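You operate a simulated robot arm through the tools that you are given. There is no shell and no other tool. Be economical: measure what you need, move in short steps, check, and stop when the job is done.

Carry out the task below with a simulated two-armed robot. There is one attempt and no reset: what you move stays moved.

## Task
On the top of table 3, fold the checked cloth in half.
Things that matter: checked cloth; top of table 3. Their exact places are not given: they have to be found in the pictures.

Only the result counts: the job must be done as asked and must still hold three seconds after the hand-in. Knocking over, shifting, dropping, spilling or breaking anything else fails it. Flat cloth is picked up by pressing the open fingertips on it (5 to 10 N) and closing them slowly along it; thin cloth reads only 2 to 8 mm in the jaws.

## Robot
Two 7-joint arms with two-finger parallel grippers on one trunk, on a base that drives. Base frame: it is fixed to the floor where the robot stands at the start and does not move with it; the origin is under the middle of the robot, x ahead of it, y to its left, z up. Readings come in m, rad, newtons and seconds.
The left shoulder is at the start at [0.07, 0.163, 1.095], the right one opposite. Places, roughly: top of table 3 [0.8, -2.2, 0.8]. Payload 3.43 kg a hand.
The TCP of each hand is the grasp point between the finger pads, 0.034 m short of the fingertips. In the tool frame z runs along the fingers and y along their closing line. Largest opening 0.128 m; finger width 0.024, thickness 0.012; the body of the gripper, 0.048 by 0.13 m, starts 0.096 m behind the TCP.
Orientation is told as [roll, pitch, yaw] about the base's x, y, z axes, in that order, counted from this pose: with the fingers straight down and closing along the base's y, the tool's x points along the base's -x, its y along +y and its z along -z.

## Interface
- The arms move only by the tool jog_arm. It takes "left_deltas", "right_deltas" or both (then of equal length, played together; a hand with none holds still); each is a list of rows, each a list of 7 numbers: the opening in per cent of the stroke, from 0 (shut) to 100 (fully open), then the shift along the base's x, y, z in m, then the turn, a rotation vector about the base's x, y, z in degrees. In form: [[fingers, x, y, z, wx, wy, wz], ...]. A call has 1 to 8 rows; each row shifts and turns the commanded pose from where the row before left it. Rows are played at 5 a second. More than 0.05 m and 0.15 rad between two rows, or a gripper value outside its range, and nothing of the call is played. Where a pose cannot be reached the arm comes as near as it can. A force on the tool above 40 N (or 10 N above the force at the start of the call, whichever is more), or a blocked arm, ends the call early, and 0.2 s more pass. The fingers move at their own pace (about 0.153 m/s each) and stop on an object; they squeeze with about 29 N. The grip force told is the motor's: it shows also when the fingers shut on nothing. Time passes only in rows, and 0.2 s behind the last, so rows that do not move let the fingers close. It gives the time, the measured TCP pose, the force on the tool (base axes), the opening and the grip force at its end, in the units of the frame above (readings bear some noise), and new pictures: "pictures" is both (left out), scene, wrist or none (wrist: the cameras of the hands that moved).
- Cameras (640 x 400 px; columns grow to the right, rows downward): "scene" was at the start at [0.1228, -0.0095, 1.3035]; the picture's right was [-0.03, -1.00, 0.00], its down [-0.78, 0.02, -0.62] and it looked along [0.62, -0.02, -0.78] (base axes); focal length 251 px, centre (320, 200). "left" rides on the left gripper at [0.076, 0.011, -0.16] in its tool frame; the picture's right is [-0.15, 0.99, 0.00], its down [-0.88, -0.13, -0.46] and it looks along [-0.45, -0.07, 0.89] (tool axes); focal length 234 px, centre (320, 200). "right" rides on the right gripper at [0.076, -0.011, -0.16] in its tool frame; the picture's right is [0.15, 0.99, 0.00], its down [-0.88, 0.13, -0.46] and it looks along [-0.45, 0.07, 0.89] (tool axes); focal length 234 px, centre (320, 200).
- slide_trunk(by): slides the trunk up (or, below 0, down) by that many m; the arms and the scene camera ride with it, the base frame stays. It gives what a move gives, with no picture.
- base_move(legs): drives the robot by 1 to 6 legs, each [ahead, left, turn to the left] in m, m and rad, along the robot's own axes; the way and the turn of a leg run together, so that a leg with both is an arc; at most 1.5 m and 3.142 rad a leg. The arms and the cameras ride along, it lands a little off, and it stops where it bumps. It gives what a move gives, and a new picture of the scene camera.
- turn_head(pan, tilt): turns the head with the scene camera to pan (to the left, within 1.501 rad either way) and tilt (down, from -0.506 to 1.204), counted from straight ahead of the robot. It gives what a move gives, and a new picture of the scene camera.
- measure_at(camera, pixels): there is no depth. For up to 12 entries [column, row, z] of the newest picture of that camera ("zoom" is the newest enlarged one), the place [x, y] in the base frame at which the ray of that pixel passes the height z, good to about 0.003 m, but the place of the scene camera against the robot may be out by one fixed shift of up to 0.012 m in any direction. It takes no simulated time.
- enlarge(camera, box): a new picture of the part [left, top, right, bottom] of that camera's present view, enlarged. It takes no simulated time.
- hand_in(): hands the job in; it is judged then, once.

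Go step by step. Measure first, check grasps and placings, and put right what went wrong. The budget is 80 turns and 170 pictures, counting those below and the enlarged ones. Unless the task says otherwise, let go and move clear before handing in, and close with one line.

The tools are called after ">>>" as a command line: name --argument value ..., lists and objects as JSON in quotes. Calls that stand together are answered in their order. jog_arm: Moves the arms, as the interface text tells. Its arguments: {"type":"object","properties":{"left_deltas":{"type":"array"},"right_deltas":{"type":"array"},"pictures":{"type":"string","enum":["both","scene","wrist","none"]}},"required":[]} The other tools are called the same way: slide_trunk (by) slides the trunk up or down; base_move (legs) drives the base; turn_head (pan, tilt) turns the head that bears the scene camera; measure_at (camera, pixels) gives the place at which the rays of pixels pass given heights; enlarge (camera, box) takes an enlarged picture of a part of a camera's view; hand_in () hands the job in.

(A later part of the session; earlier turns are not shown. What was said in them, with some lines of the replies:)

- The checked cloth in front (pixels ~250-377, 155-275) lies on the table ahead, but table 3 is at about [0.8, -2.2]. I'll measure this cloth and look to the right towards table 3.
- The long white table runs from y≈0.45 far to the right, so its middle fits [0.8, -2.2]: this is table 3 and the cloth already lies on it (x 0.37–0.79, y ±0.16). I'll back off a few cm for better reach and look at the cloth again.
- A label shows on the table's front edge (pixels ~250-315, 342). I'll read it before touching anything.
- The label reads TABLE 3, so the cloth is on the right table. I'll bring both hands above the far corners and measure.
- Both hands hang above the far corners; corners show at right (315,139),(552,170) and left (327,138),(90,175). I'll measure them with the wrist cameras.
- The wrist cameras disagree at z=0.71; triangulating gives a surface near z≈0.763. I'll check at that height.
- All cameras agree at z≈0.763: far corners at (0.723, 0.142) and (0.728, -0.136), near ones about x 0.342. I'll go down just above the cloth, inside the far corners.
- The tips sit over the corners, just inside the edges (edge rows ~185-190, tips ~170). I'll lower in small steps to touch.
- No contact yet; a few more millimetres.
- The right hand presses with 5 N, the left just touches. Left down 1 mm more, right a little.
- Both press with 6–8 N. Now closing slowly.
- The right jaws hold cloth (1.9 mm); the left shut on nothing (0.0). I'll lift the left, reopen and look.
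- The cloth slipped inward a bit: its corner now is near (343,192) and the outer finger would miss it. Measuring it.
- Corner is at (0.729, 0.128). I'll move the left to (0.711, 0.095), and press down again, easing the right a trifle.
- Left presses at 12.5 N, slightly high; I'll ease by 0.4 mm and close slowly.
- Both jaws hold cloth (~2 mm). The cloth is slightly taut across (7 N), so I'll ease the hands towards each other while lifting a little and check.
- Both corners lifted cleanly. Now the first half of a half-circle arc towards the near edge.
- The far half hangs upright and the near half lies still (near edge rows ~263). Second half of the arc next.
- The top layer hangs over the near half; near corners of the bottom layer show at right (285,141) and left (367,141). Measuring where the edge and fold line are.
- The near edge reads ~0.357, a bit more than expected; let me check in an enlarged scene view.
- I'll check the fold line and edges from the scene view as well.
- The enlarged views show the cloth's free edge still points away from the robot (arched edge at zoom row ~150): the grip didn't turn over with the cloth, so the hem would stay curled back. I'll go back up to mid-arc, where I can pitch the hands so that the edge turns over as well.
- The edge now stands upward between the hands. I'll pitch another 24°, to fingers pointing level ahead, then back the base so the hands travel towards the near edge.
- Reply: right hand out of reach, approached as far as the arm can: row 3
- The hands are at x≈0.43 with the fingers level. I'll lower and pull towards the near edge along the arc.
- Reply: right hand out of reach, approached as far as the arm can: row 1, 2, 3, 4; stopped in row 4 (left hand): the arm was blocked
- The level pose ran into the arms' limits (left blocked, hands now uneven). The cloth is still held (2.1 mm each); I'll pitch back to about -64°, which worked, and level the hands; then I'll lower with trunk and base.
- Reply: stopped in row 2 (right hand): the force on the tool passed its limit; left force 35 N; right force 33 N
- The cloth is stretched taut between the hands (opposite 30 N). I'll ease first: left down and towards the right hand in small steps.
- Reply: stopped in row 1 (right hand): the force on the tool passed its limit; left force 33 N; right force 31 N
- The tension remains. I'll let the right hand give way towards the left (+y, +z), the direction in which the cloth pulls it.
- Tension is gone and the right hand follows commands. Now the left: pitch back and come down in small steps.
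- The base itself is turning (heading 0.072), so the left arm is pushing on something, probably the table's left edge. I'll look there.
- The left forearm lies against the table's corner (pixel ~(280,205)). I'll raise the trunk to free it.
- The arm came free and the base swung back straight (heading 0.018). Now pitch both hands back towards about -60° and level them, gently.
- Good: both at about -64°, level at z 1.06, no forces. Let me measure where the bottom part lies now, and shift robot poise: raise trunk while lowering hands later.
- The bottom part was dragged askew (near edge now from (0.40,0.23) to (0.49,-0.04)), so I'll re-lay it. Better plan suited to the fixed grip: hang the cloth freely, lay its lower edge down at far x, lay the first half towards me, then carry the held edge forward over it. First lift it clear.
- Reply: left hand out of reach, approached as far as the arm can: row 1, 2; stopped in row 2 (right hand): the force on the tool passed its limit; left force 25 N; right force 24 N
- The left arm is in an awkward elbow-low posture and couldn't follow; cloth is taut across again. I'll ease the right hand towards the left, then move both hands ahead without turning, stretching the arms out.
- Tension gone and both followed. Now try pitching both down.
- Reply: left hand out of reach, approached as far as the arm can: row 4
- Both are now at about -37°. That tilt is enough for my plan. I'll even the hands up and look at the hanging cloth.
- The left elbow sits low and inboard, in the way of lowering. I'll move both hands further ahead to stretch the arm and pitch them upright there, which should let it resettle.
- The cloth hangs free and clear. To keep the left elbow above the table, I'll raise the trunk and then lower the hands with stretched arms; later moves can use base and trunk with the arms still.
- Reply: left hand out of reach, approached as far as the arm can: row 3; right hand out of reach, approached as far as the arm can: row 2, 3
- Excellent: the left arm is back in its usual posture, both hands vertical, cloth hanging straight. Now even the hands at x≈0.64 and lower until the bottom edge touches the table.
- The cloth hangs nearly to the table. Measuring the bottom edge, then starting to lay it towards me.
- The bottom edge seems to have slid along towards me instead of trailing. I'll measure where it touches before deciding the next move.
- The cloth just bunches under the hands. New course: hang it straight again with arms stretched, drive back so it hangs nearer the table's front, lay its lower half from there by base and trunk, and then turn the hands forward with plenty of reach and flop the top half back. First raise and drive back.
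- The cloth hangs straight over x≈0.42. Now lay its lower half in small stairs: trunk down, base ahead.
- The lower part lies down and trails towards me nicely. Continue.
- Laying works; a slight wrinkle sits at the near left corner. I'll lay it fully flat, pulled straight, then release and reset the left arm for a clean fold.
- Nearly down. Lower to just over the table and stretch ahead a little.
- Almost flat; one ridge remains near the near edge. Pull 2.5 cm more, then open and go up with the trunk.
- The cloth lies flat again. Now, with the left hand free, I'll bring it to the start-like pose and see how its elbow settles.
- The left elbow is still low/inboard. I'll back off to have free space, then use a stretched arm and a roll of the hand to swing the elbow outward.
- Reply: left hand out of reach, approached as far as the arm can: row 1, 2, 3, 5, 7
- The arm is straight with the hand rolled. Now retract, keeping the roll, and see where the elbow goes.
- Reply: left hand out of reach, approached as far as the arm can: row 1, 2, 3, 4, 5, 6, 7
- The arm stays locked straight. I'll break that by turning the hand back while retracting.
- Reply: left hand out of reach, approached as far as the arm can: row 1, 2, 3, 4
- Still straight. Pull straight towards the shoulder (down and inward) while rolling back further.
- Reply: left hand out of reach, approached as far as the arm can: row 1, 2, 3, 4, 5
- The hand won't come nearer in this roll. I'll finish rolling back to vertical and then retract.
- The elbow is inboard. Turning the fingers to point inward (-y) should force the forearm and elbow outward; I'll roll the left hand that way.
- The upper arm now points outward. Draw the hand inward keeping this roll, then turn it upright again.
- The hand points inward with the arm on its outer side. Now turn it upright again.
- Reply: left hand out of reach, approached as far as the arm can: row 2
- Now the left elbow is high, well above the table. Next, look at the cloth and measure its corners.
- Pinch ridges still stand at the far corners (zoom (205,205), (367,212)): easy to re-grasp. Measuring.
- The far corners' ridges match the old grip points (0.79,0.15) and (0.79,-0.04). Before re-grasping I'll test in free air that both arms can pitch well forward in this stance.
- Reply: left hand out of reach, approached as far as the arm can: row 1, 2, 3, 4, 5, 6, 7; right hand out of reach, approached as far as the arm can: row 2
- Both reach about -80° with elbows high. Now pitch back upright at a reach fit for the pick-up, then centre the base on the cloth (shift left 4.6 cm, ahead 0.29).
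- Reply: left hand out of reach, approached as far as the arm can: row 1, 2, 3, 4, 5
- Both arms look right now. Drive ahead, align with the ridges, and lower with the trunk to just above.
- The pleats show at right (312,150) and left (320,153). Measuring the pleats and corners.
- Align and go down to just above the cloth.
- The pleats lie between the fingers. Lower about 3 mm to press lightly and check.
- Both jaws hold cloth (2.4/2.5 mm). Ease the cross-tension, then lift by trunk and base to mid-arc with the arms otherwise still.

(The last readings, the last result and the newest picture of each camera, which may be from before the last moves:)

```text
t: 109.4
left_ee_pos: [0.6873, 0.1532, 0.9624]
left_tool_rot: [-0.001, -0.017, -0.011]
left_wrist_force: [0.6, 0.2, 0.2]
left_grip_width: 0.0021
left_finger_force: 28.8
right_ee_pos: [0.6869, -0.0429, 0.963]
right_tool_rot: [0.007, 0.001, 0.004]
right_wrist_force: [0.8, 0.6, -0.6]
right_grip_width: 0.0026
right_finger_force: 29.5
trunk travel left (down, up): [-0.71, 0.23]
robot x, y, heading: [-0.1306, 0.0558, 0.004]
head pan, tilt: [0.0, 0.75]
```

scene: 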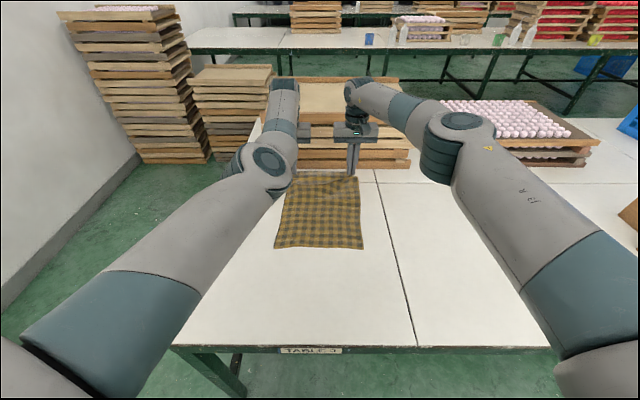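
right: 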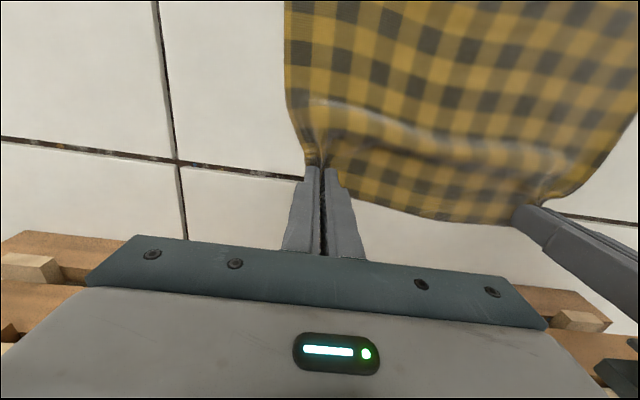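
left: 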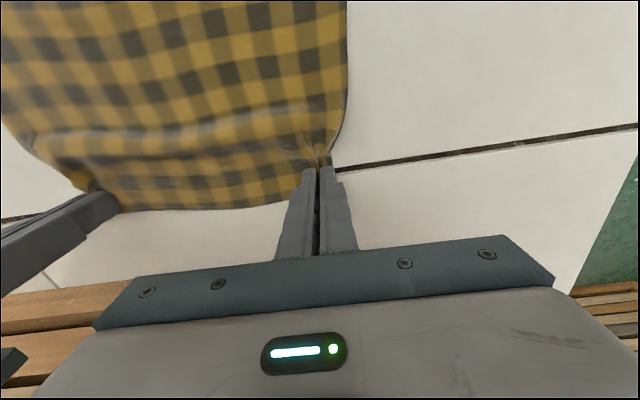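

Steady. Now pitch both hands forward, in step.

>>> jog_arm --left_deltas '[[0, -0.003, 0, 0, 0, -6, 0], [0, -0.003, 0, 0, 0, -6, 0], [0, -0.003, 0, 0, 0, -6, 0], [0, -0.003, 0, 0, 0, -6, 0], [0, -0.003, 0, 0, 0, -6, 0], [0, 0, 0, 0, 0, 0, 0]]' --right_deltas '[[0, -0.003, 0, 0, 0, -6, 0], [0, -0.003, 0, 0, 0, -6, 0], [0, -0.003, 0, 0, 0, -6, 0], [0, -0.003, 0, 0, 0, -6, 0], [0, -0.003, 0, 0, 0, -6, 0], [0, 0, 0, 0, 0, 0, 0]]' --pictures "none"

>>> jog_arm --left_deltas '[[0, -0.003, 0, 0, 0, -6, 0], [0, -0.003, 0, 0, 0, -6, 0], [0, -0.003, 0, 0, 0, -6, 0], [0, -0.003, 0, 0, 0, -6, 0], [0, -0.003, 0, 0, 0, -6, 0], [0, 0, 0, 0, 0, 0, 0]]' --right_deltas '[[0, -0.003, 0, 0, 0, -6, 0], [0, -0.003, 0, 0, 0, -6, 0], [0, -0.003, 0, 0, 0, -6, 0], [0, -0.003, 0, 0, 0, -6, 0], [0, -0.003, 0, 0, 0, -6, 0], [0, 0, 0, 0, 0, 0, 0]]' --pictures "both"

```text
t: 110.7
left_ee_pos: [0.6864, 0.1798, 0.9912]
left_tool_rot: [0.009, -0.563, 0.011]
left_wrist_force: [-2.2, -22.9, -3.1]
left_grip_width: 0.0023
left_finger_force: 29.3
right_ee_pos: [0.6697, -0.0258, 0.9697]
right_tool_rot: [0.028, -0.521, 0.017]
right_wrist_force: [2.2, 23.5, 2.4]
right_grip_width: 0.0029
right_finger_force: 28.9
trunk travel left (down, up): [-0.71, 0.23]
robot x, y, heading: [-0.1298, 0.0589, 0.008]
head pan, tilt: [0.0, 0.75]
stopped in row 6 (right hand): the force on the tool passed its limit (the readings are from after the stop); the commanded pose is now the measured one
```

```text
t: 111.0
left_ee_pos: [0.6899, 0.1861, 1.0014]
left_tool_rot: [0.001, -0.631, 0.022]
left_wrist_force: [-3.4, -23.2, -4.5]
left_grip_width: 0.0022
left_finger_force: 29.0
right_ee_pos: [0.6675, -0.0193, 0.9745]
right_tool_rot: [0.043, -0.582, 0.022]
right_wrist_force: [3.0, 22.5, 4.1]
right_grip_width: 0.0029
right_finger_force: 28.7
trunk travel left (down, up): [-0.71, 0.23]
robot x, y, heading: [-0.1295, 0.0545, 0.006]
head pan, tilt: [0.0, 0.75]
stopped in row 1 (right hand): the force on the tool passed its limit (the readings are from after the stop); the commanded pose is now the measured one
```

scene: 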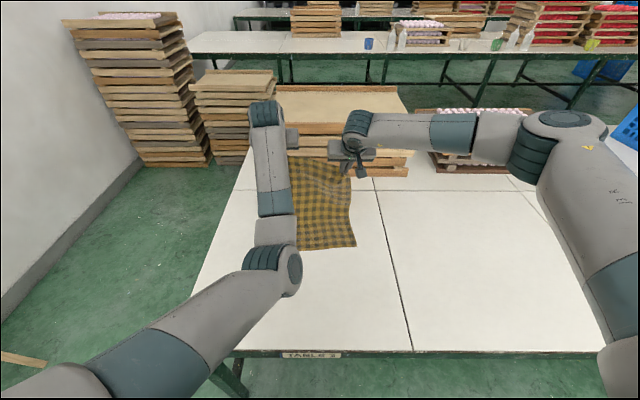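
right: 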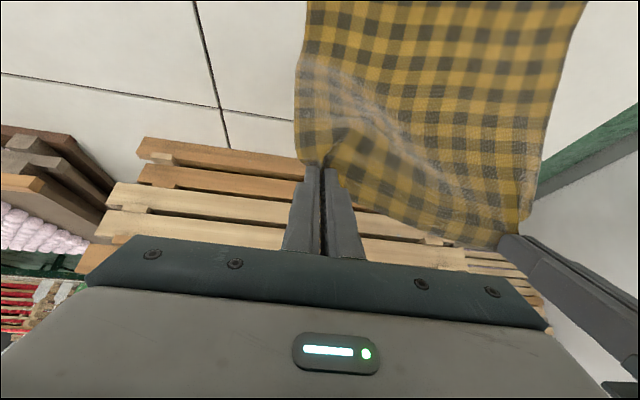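
left: 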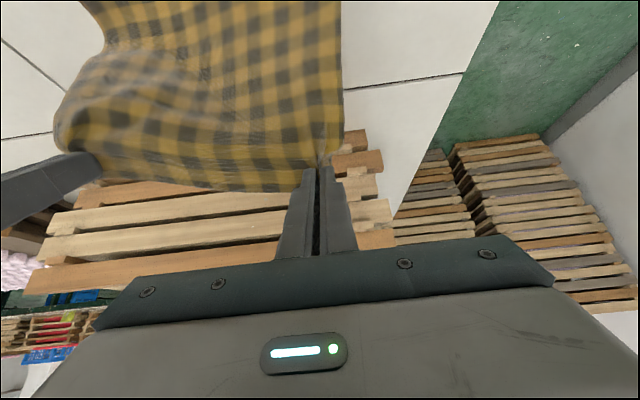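

The left elbow swung again and stretched the cloth (23 N). Ease: right hand towards the left and up, level them.

>>> jog_arm --right_deltas '[[0, 0.01, 0.012, 0.013, 0, 0, 0], [0, 0.01, 0.004, 0.012, 0, -2, 0], [0, 0, 0, 0, 0, 0, 0]]' --pictures "none"

>>> jog_arm --left_deltas '[[0, -0.003, -0.002, 0, 0, -4, 0], [0, -0.003, -0.002, 0, 0, -4, 0], [0, -0.003, 0, 0, 0, -4, 0], [0, 0, 0, 0, 0, 0, 0]]' --right_deltas '[[0, -0.003, 0.001, 0, 0, -4, 0], [0, -0.003, 0.001, 0, 0, -4, 0], [0, -0.003, 0, 0, 0, -4, 0], [0, 0, 0, 0, 0, 0, 0]]' --pictures "none"

```text
t: 111.8
left_ee_pos: [0.6916, 0.1884, 1.0023]
left_tool_rot: [0.004, -0.635, 0.025]
left_wrist_force: [-0.6, -1.3, 0.2]
left_grip_width: 0.0023
left_finger_force: 28.7
right_ee_pos: [0.6896, -0.0085, 0.9955]
right_tool_rot: [0.029, -0.614, 0.017]
right_wrist_force: [0.1, 1.0, -0.4]
right_grip_width: 0.0026
right_finger_force: 28.3
trunk travel left (down, up): [-0.71, 0.23]
robot x, y, heading: [-0.1288, 0.0568, 0.005]
head pan, tilt: [0.0, 0.75]
```

```text
t: 112.8
left_ee_pos: [0.6923, 0.2095, 1.0256]
left_tool_rot: [0.02, -0.879, 0.035]
left_wrist_force: [-3.8, -38.1, -5.4]
left_grip_width: 0.0037
left_finger_force: 29.4
right_ee_pos: [0.6774, -0.0006, 0.9961]
right_tool_rot: [0.036, -0.826, 0.027]
right_wrist_force: [3.6, 37.7, 5.2]
right_grip_width: 0.0033
right_finger_force: 29.5
trunk travel left (down, up): [-0.71, 0.23]
robot x, y, heading: [-0.1289, 0.0566, 0.005]
head pan, tilt: [0.0, 0.75]
```

The left drifts outward and up as it pitches; I'll ease and let the right hand follow that drift for another 16°.

>>> jog_arm --right_deltas '[[0, 0.008, 0.01, 0.015, 0, 0, 0], [0, 0.008, 0.008, 0.014, 0, -2, 0], [0, 0, 0, 0, 0, 0, 0]]' --pictures "none"

>>> jog_arm --left_deltas '[[0, -0.003, -0.003, 0, 0, -4, 0], [0, -0.003, -0.003, 0, 0, -4, 0], [0, -0.003, -0.003, 0, 0, -4, 0], [0, -0.003, -0.003, 0, 0, -4, 0], [0, 0, 0, 0, 0, 0, 0]]' --right_deltas '[[0, 0, 0.005, 0.006, 0, -4, 0], [0, 0, 0.005, 0.006, 0, -4, 0], [0, 0, 0.005, 0.006, 0, -4, 0], [0, 0, 0.003, 0.006, 0, -4, 0], [0, 0, 0, 0, 0, 0, 0]]' --pictures "both"

```text
t: 113.6
left_ee_pos: [0.6907, 0.2142, 1.0192]
left_tool_rot: [0.034, -0.875, 0.032]
left_wrist_force: [0.1, -11.3, -0.2]
left_grip_width: 0.0021
left_finger_force: 28.7
right_ee_pos: [0.6942, 0.0122, 1.0252]
right_tool_rot: [0.023, -0.859, 0.023]
right_wrist_force: [-0.9, 12.5, -0.2]
right_grip_width: 0.0026
right_finger_force: 28.9
trunk travel left (down, up): [-0.71, 0.23]
robot x, y, heading: [-0.1303, 0.0587, 0.008]
head pan, tilt: [0.0, 0.75]
```

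```text
t: 114.8
left_ee_pos: [0.6828, 0.2266, 1.0209]
left_tool_rot: [0.147, -1.159, -0.056]
left_wrist_force: [0.6, -8.8, 1.2]
left_grip_width: 0.0021
left_finger_force: 28.6
right_ee_pos: [0.6953, 0.0287, 1.0491]
right_tool_rot: [0.009, -1.137, 0.035]
right_wrist_force: [-0.4, 9.2, -2.2]
right_grip_width: 0.0026
right_finger_force: 28.8
trunk travel left (down, up): [-0.71, 0.23]
robot x, y, heading: [-0.1328, 0.0557, 0.002]
head pan, tilt: [0.0, 0.75]
```

scene: 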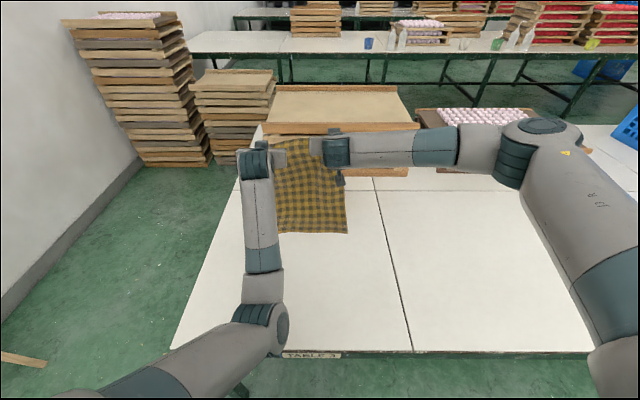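
right: 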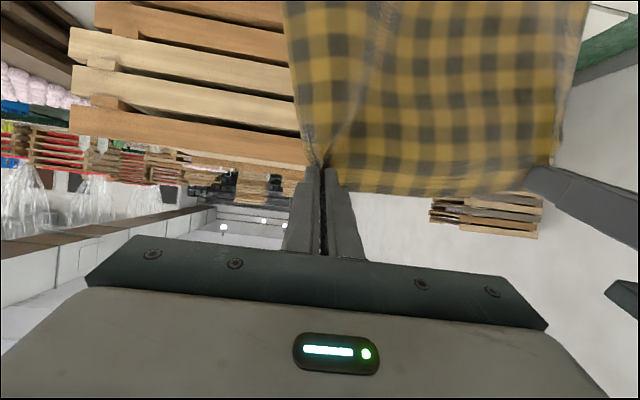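
left: 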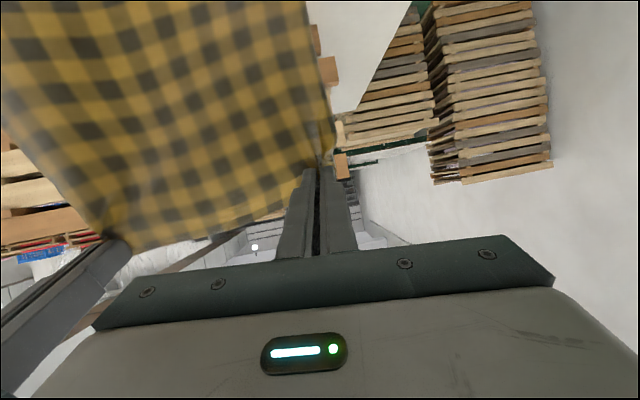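

Both at about -65°, edge standing up, sheet hanging straight. Level the hands, strafe right 7 cm to line up with the lower half, and measure the near edge.

>>> jog_arm --right_deltas '[[0, -0.006, 0.003, -0.014, 0, 0, 0], [0, -0.006, 0.002, -0.014, 0, 0, 0], [0, 0, 0, 0, 0, 0, 0]]' --pictures "none"

>>> base_move --legs '[[0, -0.07, 0]]'

>>> enlarge --camera "scene" --box '[230, 130, 390, 250]'

```text
t: 115.6
left_ee_pos: [0.6807, 0.2288, 1.0145]
left_tool_rot: [0.156, -1.15, -0.062]
left_wrist_force: [0.0, 0.1, 0.1]
left_grip_width: 0.002
left_finger_force: 28.8
right_ee_pos: [0.6824, 0.035, 1.0203]
right_tool_rot: [0.007, -1.138, 0.037]
right_wrist_force: [0.1, 0.8, -1.0]
right_grip_width: 0.0023
right_finger_force: 28.8
trunk travel left (down, up): [-0.71, 0.23]
robot x, y, heading: [-0.129, 0.0592, 0.01]
head pan, tilt: [0.0, 0.75]
```

```text
t: 116.6
left_ee_pos: [0.6795, 0.1604, 1.0097]
left_tool_rot: [0.165, -1.143, -0.069]
left_wrist_force: [0.5, -0.9, 0.2]
left_grip_width: 0.0021
left_finger_force: 29.3
right_ee_pos: [0.6826, -0.0324, 1.0208]
right_tool_rot: [0.009, -1.139, 0.04]
right_wrist_force: [-0.3, -0.1, 0.1]
right_grip_width: 0.0026
right_finger_force: 29.0
trunk travel left (down, up): [-0.71, 0.23]
robot x, y, heading: [-0.1296, -0.011, 0.007]
head pan, tilt: [0.0, 0.75]
```

scene: 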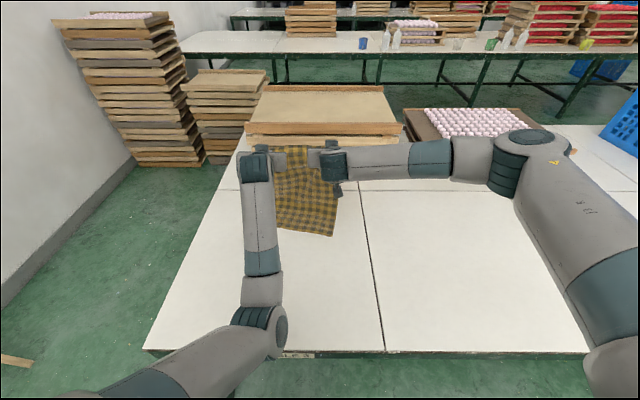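

```text
3.33 times, centred on (310, 190) of scene
```

zoom: 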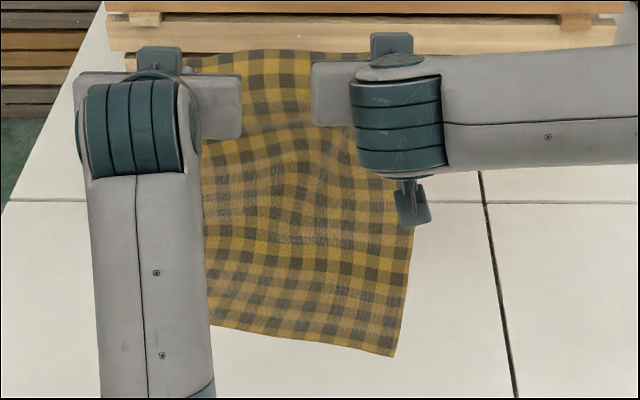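

The near edge is slightly turned now. Measuring it.

>>> measure_at --camera "zoom" --pixels '[[395, 355, 0.763], [300, 340, 0.763], [212, 322, 0.763], [408, 250, 0.763]]'

```text
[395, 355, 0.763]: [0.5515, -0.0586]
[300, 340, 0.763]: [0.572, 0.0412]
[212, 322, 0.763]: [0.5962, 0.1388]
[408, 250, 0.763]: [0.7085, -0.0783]
```

The lower half was dragged ahead and turned by about -0.22 rad (near edge from (0.552,-0.059) towards (0.60,0.14)). I'll turn the base to match while keeping the hands over it, and stretch the arms to lift the left elbow.

>>> base_move --legs '[[-0.11, 0.169, -0.22]]'

>>> jog_arm --left_deltas '[[0, 0.0196, -0.0042, 0, 0, 0, 0], [0, 0.0196, -0.0042, 0, 0, 0, 0], [0, 0.0196, -0.0042, 0, 0, 0, 0], [0, 0.0196, -0.0042, 0, 0, 0, 0], [0, 0.0196, -0.0042, 0, 0, 0, 0], [0, 0, 0, 0, 0, 0, 0]]' --right_deltas '[[0, 0.0196, -0.0042, 0, 0, 0, 0], [0, 0.0196, -0.0042, 0, 0, 0, 0], [0, 0.0196, -0.0042, 0, 0, 0, 0], [0, 0.0196, -0.0042, 0, 0, 0, 0], [0, 0.0196, -0.0042, 0, 0, 0, 0], [0, 0, 0, 0, 0, 0, 0]]' --pictures "scene"

```text
t: 118.2
left_ee_pos: [0.6085, 0.1678, 1.0098]
left_tool_rot: [0.171, -1.143, -0.294]
left_wrist_force: [-0.3, -2.5, 0.1]
left_grip_width: 0.0021
left_finger_force: 29.1
right_ee_pos: [0.5684, -0.0254, 1.0204]
right_tool_rot: [0.009, -1.139, -0.182]
right_wrist_force: [0.4, 3.3, -1.1]
right_grip_width: 0.0023
right_finger_force: 29.4
trunk travel left (down, up): [-0.71, 0.23]
robot x, y, heading: [-0.2214, 0.1738, -0.212]
head pan, tilt: [0.0, 0.75]
```

scene: 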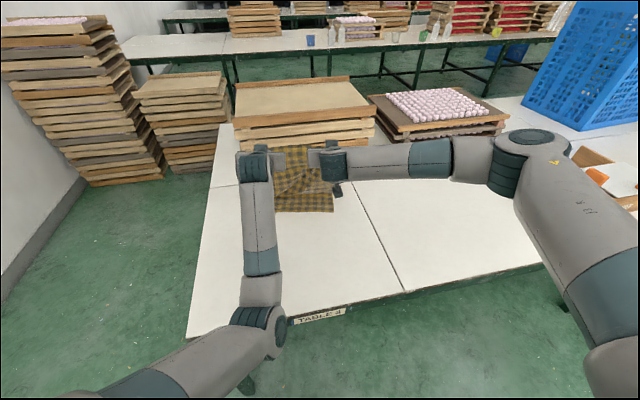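

```text
t: 119.6
left_ee_pos: [0.7066, 0.1468, 1.0112]
left_tool_rot: [0.174, -1.142, -0.295]
left_wrist_force: [-1.2, -1.9, 0.2]
left_grip_width: 0.0021
left_finger_force: 29.2
right_ee_pos: [0.6686, -0.0455, 1.0194]
right_tool_rot: [0.01, -1.14, -0.181]
right_wrist_force: [0.6, 1.7, -1.3]
right_grip_width: 0.0022
right_finger_force: 29.1
trunk travel left (down, up): [-0.71, 0.23]
robot x, y, heading: [-0.2195, 0.1707, -0.216]
head pan, tilt: [0.0, 0.75]
```

scene: 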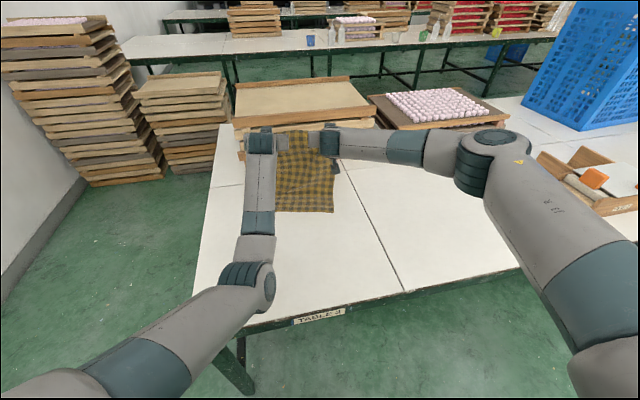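

The cloth is square to the robot now. Stretch 5 cm more, and measure the near edge again.

>>> measure_at --camera "scene" --pixels '[[333, 212, 0.763], [276, 212, 0.763]]'

>>> jog_arm --left_deltas '[[0, 0.0196, -0.0042, -0.005, 0, 0, 0], [0, 0.0196, -0.0042, -0.01, 0, 0, 0], [0, 0.01, -0.002, -0.02, 0, 0, 0], [0, 0, 0, -0.02, 0, 0, 0], [0, 0, 0, 0, 0, 0, 0]]' --right_deltas '[[0, 0.0196, -0.0042, -0.005, 0, 0, 0], [0, 0.0196, -0.0042, -0.01, 0, 0, 0], [0, 0.01, -0.002, -0.02, 0, 0, 0], [0, 0, 0, -0.02, 0, 0, 0], [0, 0, 0, 0, 0, 0, 0]]' --pictures "scene"

```text
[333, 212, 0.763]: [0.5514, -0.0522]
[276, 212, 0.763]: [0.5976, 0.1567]
```

```text
t: 120.8
left_ee_pos: [0.7542, 0.1352, 0.9543]
left_tool_rot: [0.174, -1.143, -0.295]
left_wrist_force: [-0.9, -1.9, -0.2]
left_grip_width: 0.002
left_finger_force: 28.8
right_ee_pos: [0.7161, -0.0556, 0.9645]
right_tool_rot: [0.011, -1.139, -0.181]
right_wrist_force: [0.5, 2.6, 0.4]
right_grip_width: 0.0024
right_finger_force: 28.8
trunk travel left (down, up): [-0.71, 0.23]
robot x, y, heading: [-0.2193, 0.1719, -0.211]
head pan, tilt: [0.0, 0.75]
```

scene: 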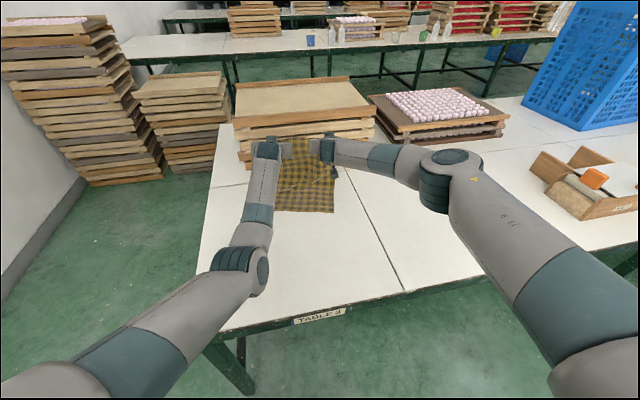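

The hands stand over the fold line (tips ~18 cm up). Now arc back and down with base and trunk.

>>> base_move --legs '[[-0.09, 0, 0]]'

>>> slide_trunk --by -0.03

>>> base_move --legs '[[-0.045, 0, 0]]'

>>> enlarge --camera "scene" --box '[220, 110, 380, 230]'

```text
t: 122.0
left_ee_pos: [0.6636, 0.1538, 0.9543]
left_tool_rot: [0.173, -1.143, -0.296]
left_wrist_force: [-1.0, -2.5, 0.2]
left_grip_width: 0.0018
left_finger_force: 29.3
right_ee_pos: [0.6269, -0.0383, 0.9641]
right_tool_rot: [0.011, -1.138, -0.182]
right_wrist_force: [-0.2, 2.1, -0.8]
right_grip_width: 0.0024
right_finger_force: 29.2
trunk travel left (down, up): [-0.71, 0.23]
robot x, y, heading: [-0.3063, 0.1902, -0.217]
head pan, tilt: [0.0, 0.75]
```

scene: 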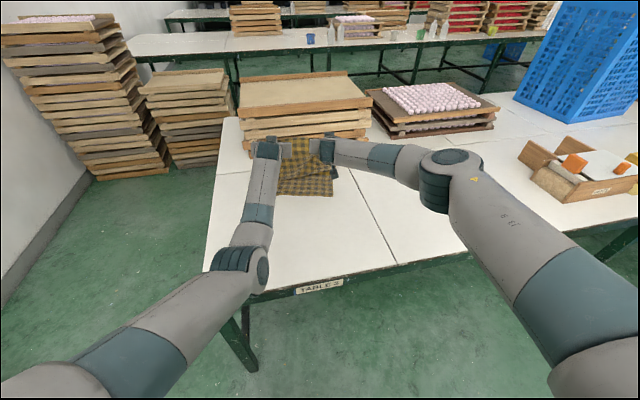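

```text
t: 122.7
left_ee_pos: [0.6642, 0.1538, 0.9235]
left_tool_rot: [0.173, -1.143, -0.297]
left_wrist_force: [-0.7, -0.5, 0.2]
left_grip_width: 0.002
left_finger_force: 28.8
right_ee_pos: [0.6247, -0.038, 0.9354]
right_tool_rot: [0.01, -1.139, -0.182]
right_wrist_force: [0.2, 1.4, 0.0]
right_grip_width: 0.0025
right_finger_force: 29.1
trunk travel left (down, up): [-0.68, 0.26]
robot x, y, heading: [-0.3072, 0.1904, -0.216]
head pan, tilt: [0.0, 0.75]
```

```text
t: 123.6
left_ee_pos: [0.6214, 0.1633, 0.9233]
left_tool_rot: [0.172, -1.14, -0.295]
left_wrist_force: [-0.5, -2.0, 0.3]
left_grip_width: 0.002
left_finger_force: 29.2
right_ee_pos: [0.5846, -0.0272, 0.9327]
right_tool_rot: [0.01, -1.136, -0.181]
right_wrist_force: [1.5, 2.0, -0.1]
right_grip_width: 0.0024
right_finger_force: 28.6
trunk travel left (down, up): [-0.68, 0.26]
robot x, y, heading: [-0.3528, 0.2017, -0.216]
head pan, tilt: [0.0, 0.75]
```

scene: 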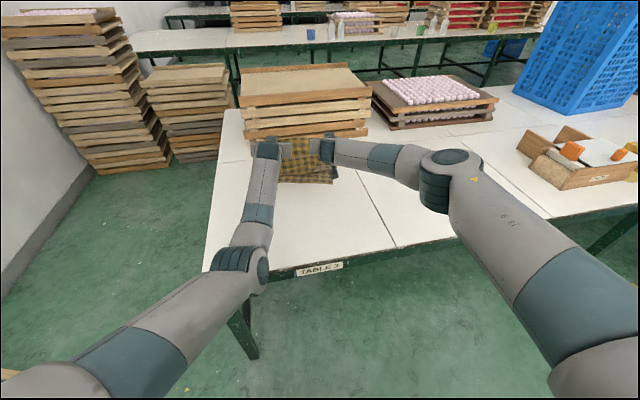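

```text
3.33 times, centred on (300, 170) of scene
```

zoom: 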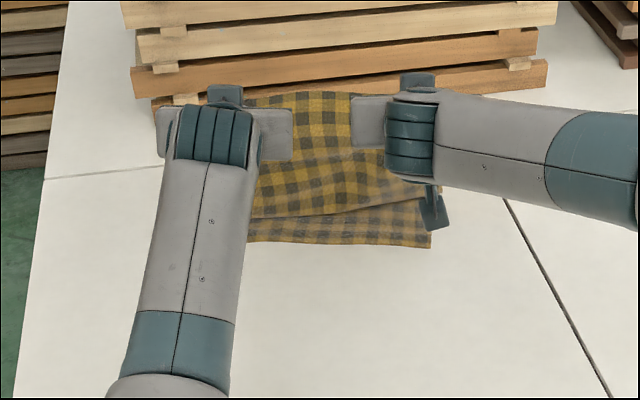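

The top half is coming over; the belly line (zoom row ~210) nears the near edge (row ~243). Lower 3.5 cm and look with the wrist cameras.

>>> measure_at --camera "zoom" --pixels '[[430, 247, 0.763], [252, 240, 0.763]]'

>>> slide_trunk --by -0.035

>>> jog_arm --left_deltas '[[0, 0, 0, 0, 0, 0, 0]]' --right_deltas '[[0, 0, 0, 0, 0, 0, 0]]' --pictures "both"

```text
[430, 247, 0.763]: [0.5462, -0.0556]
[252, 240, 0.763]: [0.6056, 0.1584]
```

```text
t: 124.4
left_ee_pos: [0.6202, 0.1627, 0.8901]
left_tool_rot: [0.173, -1.143, -0.294]
left_wrist_force: [0.2, -0.9, 0.0]
left_grip_width: 0.0018
left_finger_force: 29.3
right_ee_pos: [0.5818, -0.0275, 0.9]
right_tool_rot: [0.011, -1.138, -0.182]
right_wrist_force: [1.1, 0.6, 0.1]
right_grip_width: 0.0025
right_finger_force: 28.9
trunk travel left (down, up): [-0.645, 0.295]
robot x, y, heading: [-0.3524, 0.1985, -0.211]
head pan, tilt: [0.0, 0.75]
```

```text
t: 124.8
left_ee_pos: [0.6205, 0.1642, 0.8892]
left_tool_rot: [0.172, -1.143, -0.296]
left_wrist_force: [-0.5, -1.8, 0.0]
left_grip_width: 0.0018
left_finger_force: 29.0
right_ee_pos: [0.5816, -0.0274, 0.8988]
right_tool_rot: [0.011, -1.138, -0.181]
right_wrist_force: [0.7, 1.3, -0.2]
right_grip_width: 0.0026
right_finger_force: 30.0
trunk travel left (down, up): [-0.645, 0.295]
robot x, y, heading: [-0.3523, 0.201, -0.21]
head pan, tilt: [0.0, 0.75]
5 turns are left
```

scene: 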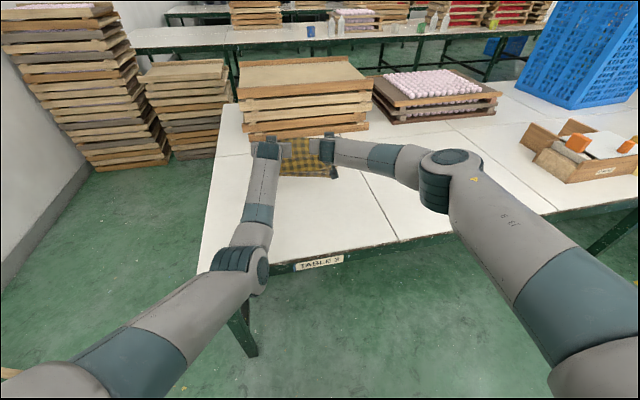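
right: 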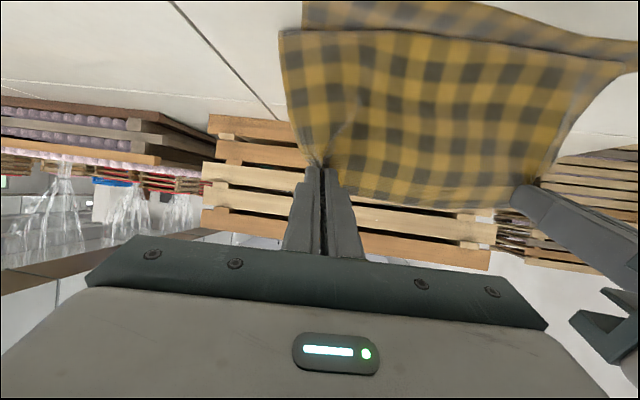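
left: 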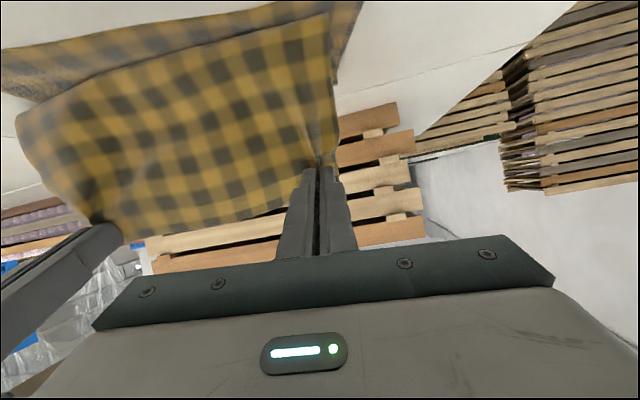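

Only a few turns remain. I'll bring the grip the last bit back and down over the near edge, then open while drawing the hands back so the edge falls towards the near side.

>>> jog_arm --left_deltas '[[0, -0.019, 0.004, -0.02, 0, 0, 0], [0, -0.019, 0.004, -0.02, 0, 0, 0], [0, -0.015, 0.003, -0.015, 0, 0, 0], [0, 0, 0, 0, 0, 0, 0], [15, -0.01, 0.002, 0, 0, 0, 0], [40, -0.03, 0.006, 0, 0, 0, 0], [40, -0.045, 0.01, 0.005, 0, 0, 0], [40, -0.045, 0.01, 0.01, 0, 0, 0]]' --right_deltas '[[0, -0.019, 0.004, -0.022, 0, 0, 0], [0, -0.019, 0.004, -0.022, 0, 0, 0], [0, -0.015, 0.003, -0.02, 0, 0, 0], [0, 0, 0, 0, 0, 0, 0], [15, -0.01, 0.002, 0, 0, 0, 0], [40, -0.03, 0.006, 0, 0, 0, 0], [40, -0.045, 0.01, 0.005, 0, 0, 0], [40, -0.045, 0.01, 0.01, 0, 0, 0]]' --pictures "both"

```text
t: 126.6
left_ee_pos: [0.4474, 0.2159, 0.869]
left_tool_rot: [0.222, -1.17, -0.327]
left_wrist_force: [0.6, -0.2, 0.2]
left_grip_width: 0.051
left_finger_force: 0.0
right_ee_pos: [0.398, 0.0135, 0.8513]
right_tool_rot: [0.008, -1.14, -0.181]
right_wrist_force: [-0.3, -0.7, 0.6]
right_grip_width: 0.051
right_finger_force: 0.0
trunk travel left (down, up): [-0.645, 0.295]
robot x, y, heading: [-0.3497, 0.2028, -0.216]
head pan, tilt: [0.0, 0.75]
4 turns are left
```

scene: 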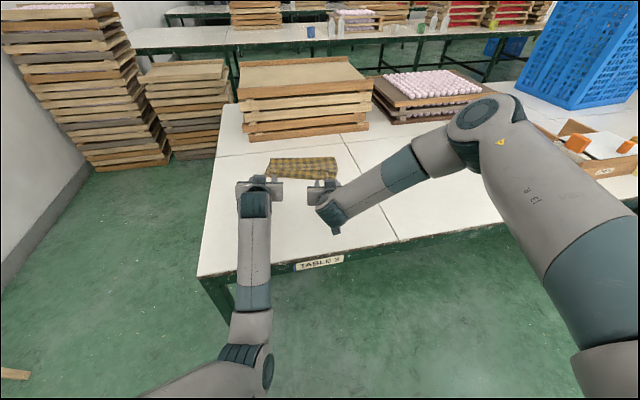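
right: 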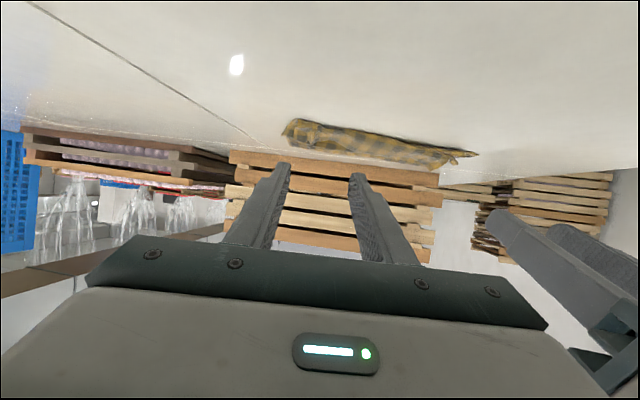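
left: 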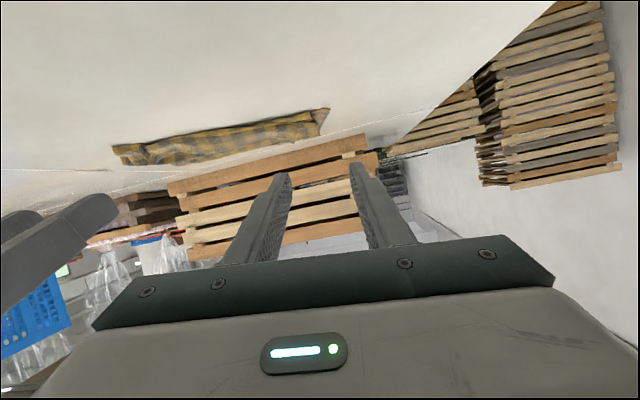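

Released; the cloth now shows as a half-size piece at (268–338, 157–180). One close look.

>>> enlarge --camera "scene" --box '[240, 140, 360, 200]'

>>> measure_at --camera "scene" --pixels '[[268, 178, 0.766], [338, 180, 0.766], [271, 158, 0.766], [335, 157, 0.766]]'

```text
5.33 times, centred on (300, 170) of scene
```

zoom: 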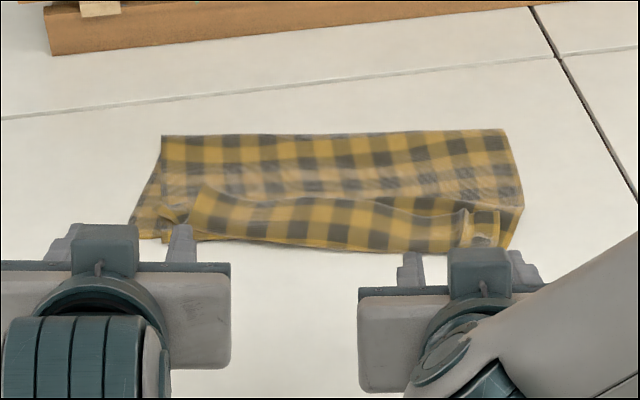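

```text
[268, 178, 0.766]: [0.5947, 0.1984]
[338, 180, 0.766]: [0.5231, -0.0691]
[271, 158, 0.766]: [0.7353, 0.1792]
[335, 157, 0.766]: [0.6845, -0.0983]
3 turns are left
```

The cloth is folded, but its upper edge lies curled back about 5 cm (free edge from about zoom (240,200) to (440,212)). I'll place the fingertips just beyond that edge, above it, to rake it towards the near edge.

>>> jog_arm --left_deltas '[[40, 0.03, -0.012, 0.015, 0, 0, 0], [40, 0.03, -0.016, 0.01, 0, 0, 0], [40, 0.03, -0.016, 0, 0, 0, 0], [40, 0.03, -0.016, 0, 0, 0, 0], [40, 0.03, -0.016, 0, 0, 0, 0], [40, 0.023, -0.012, -0.01, 0, 0, 0], [40, 0, 0, 0, 0, 0, 0]]' --right_deltas '[[40, 0.03, -0.005, 0.02, 0, 0, 0], [40, 0.03, -0.005, 0.015, 0, 0, 0], [40, 0.03, -0.006, 0, 0, 0, 0], [40, 0.03, -0.006, 0, 0, 0, 0], [40, 0.03, -0.006, 0, 0, 0, 0], [40, 0.024, -0.004, 0, 0, 0, 0], [40, 0, 0, 0, 0, 0, 0]]' --pictures "both"

```text
t: 128.2
left_ee_pos: [0.6113, 0.1135, 0.8639]
left_tool_rot: [0.176, -1.144, -0.297]
left_wrist_force: [0.9, 0.6, -0.5]
left_grip_width: 0.0513
left_finger_force: 0.1
right_ee_pos: [0.5727, -0.021, 0.884]
right_tool_rot: [0.01, -1.137, -0.18]
right_wrist_force: [-1.3, -1.7, -0.8]
right_grip_width: 0.0511
right_finger_force: 0.0
trunk travel left (down, up): [-0.645, 0.295]
robot x, y, heading: [-0.3496, 0.2013, -0.215]
head pan, tilt: [0.0, 0.75]
2 turns are left
```

scene: 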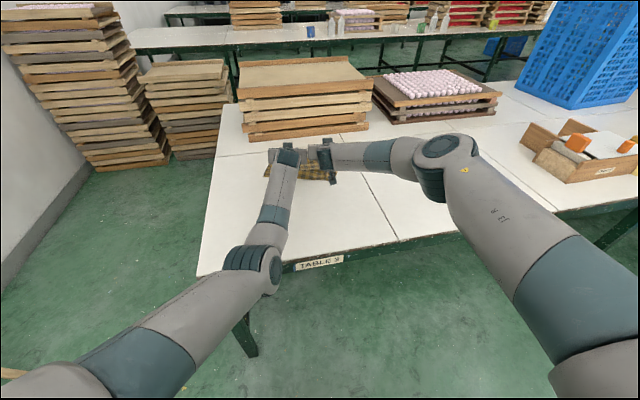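
right: 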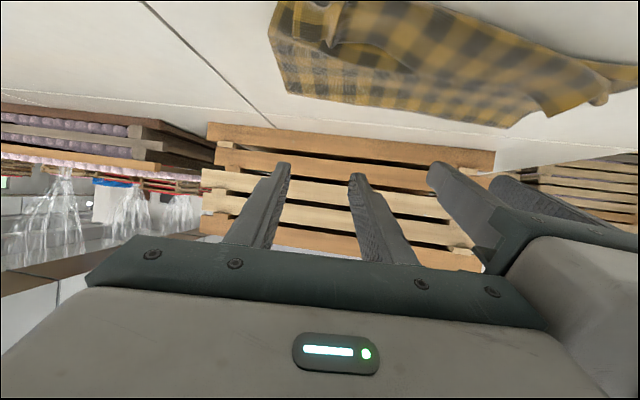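
left: 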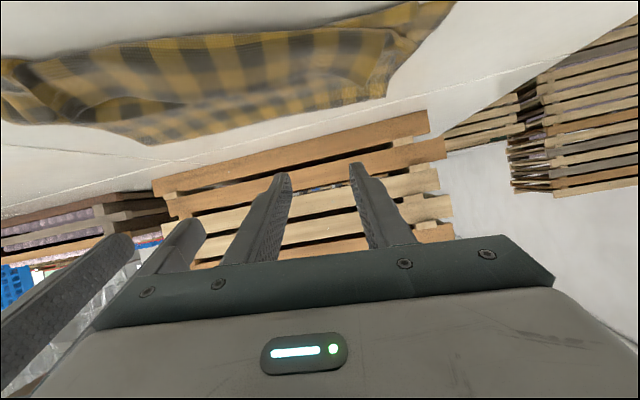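

The hands hover just beyond the curled edge. I'll spread them slightly, lower the tips lightly behind the edge, rake about 7 cm towards the near edge, then lift clear.

>>> jog_arm --left_deltas '[[40, 0.005, 0.015, 0, 0, 0, 0], [40, 0.006, 0.012, -0.015, 0, 0, 0], [40, 0, 0, -0.02, 0, 0, 0], [40, 0, 0, -0.02, 0, 0, 0], [40, 0, 0, -0.009, 0, 0, 0], [40, 0, 0, 0, 0, 0, 0]]' --right_deltas '[[40, 0, -0.008, -0.01, 0, 0, 0], [40, 0, -0.006, -0.02, 0, 0, 0], [40, 0, 0, -0.02, 0, 0, 0], [40, 0, 0, -0.02, 0, 0, 0], [40, 0, 0, -0.014, 0, 0, 0], [40, 0, 0, 0, 0, 0, 0]]' --pictures "none"

>>> jog_arm --left_deltas '[[40, -0.015, 0.003, 0, 0, 0, 0], [40, -0.015, 0.003, 0, 0, 0, 0], [40, -0.015, 0.003, 0.002, 0, 0, 0], [40, -0.015, 0.003, 0.002, 0, 0, 0], [40, -0.012, 0.003, 0.002, 0, 0, 0], [40, 0, 0, 0.02, 0, 0, 0], [40, 0, 0, 0.03, 0, 0, 0], [40, 0, 0, 0.03, 0, 0, 0]]' --right_deltas '[[40, -0.015, 0.003, 0, 0, 0, 0], [40, -0.015, 0.003, 0, 0, 0, 0], [40, -0.015, 0.003, 0.002, 0, 0, 0], [40, -0.015, 0.003, 0.002, 0, 0, 0], [40, -0.012, 0.003, 0.002, 0, 0, 0], [40, 0, 0, 0.02, 0, 0, 0], [40, 0, 0, 0.03, 0, 0, 0], [40, 0, 0, 0.03, 0, 0, 0]]' --pictures "none"

>>> slide_trunk --by 0.1

>>> base_move --legs '[[-0.2, 0, 0]]'

```text
t: 129.6
left_ee_pos: [0.6216, 0.1409, 0.8007]
left_tool_rot: [0.172, -1.142, -0.295]
left_wrist_force: [0.6, -0.4, -0.3]
left_grip_width: 0.0514
left_finger_force: 0.1
right_ee_pos: [0.5739, -0.0335, 0.8019]
right_tool_rot: [0.011, -1.137, -0.182]
right_wrist_force: [-0.4, -0.3, -0.5]
right_grip_width: 0.0511
right_finger_force: 0.1
trunk travel left (down, up): [-0.645, 0.295]
robot x, y, heading: [-0.3527, 0.1994, -0.216]
head pan, tilt: [0.0, 0.75]
```

```text
t: 131.4
left_ee_pos: [0.5499, 0.1564, 0.8873]
left_tool_rot: [0.174, -1.142, -0.297]
left_wrist_force: [-0.4, -0.3, 0.3]
left_grip_width: 0.051
left_finger_force: 0.0
right_ee_pos: [0.5018, -0.0204, 0.8876]
right_tool_rot: [0.011, -1.137, -0.182]
right_wrist_force: [-0.6, 0.9, 0.0]
right_grip_width: 0.0513
right_finger_force: 0.0
trunk travel left (down, up): [-0.645, 0.295]
robot x, y, heading: [-0.3513, 0.2032, -0.21]
head pan, tilt: [0.0, 0.75]
```

```text
t: 132.7
left_ee_pos: [0.5518, 0.1576, 0.9866]
left_tool_rot: [0.172, -1.142, -0.295]
left_wrist_force: [0.7, 0.3, -0.7]
left_grip_width: 0.051
left_finger_force: 0.1
right_ee_pos: [0.5018, -0.0205, 0.9879]
right_tool_rot: [0.007, -1.136, -0.182]
right_wrist_force: [1.3, 0.4, -0.5]
right_grip_width: 0.0512
right_finger_force: 0.0
trunk travel left (down, up): [-0.745, 0.195]
robot x, y, heading: [-0.3525, 0.201, -0.21]
head pan, tilt: [0.0, 0.75]
```

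```text
t: 134.3
left_ee_pos: [0.3538, 0.2016, 0.9858]
left_tool_rot: [0.175, -1.142, -0.292]
left_wrist_force: [0.0, -0.3, -0.5]
left_grip_width: 0.0511
left_finger_force: 0.1
right_ee_pos: [0.3048, 0.0236, 0.9877]
right_tool_rot: [0.009, -1.138, -0.178]
right_wrist_force: [-0.2, 0.3, -1.1]
right_grip_width: 0.0513
right_finger_force: 0.1
trunk travel left (down, up): [-0.745, 0.195]
robot x, y, heading: [-0.5495, 0.2407, -0.21]
head pan, tilt: [0.0, 0.75]
1 turns are left
```

scene: 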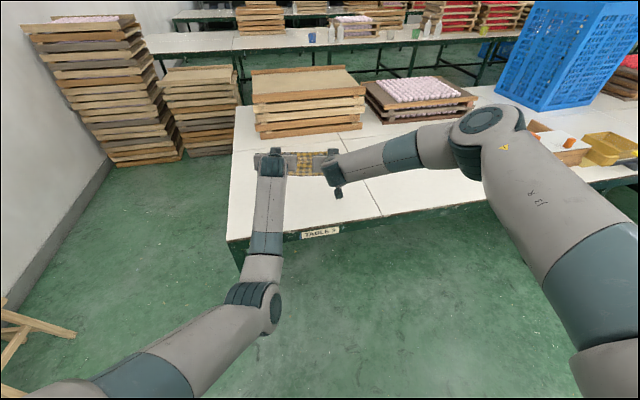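

The hands are empty and clear of the cloth, which still lies folded on table 3. This is the last turn, so I'm handing in.

>>> hand_in

```text
The job is handed in.
```

I folded the checked cloth over on table 3 and handed it in, but I'm not sure it counts as a clean half fold. The last clear picture showed the upper edge curled back about 5 cm. I then raked that edge towards the near side, but the arms hid the cloth in the final picture, so I couldn't check the result. The cloth also ended up shifted and turned about 12° from where it started. I saw nothing else on the table moved, and both hands were open and clear at the end.
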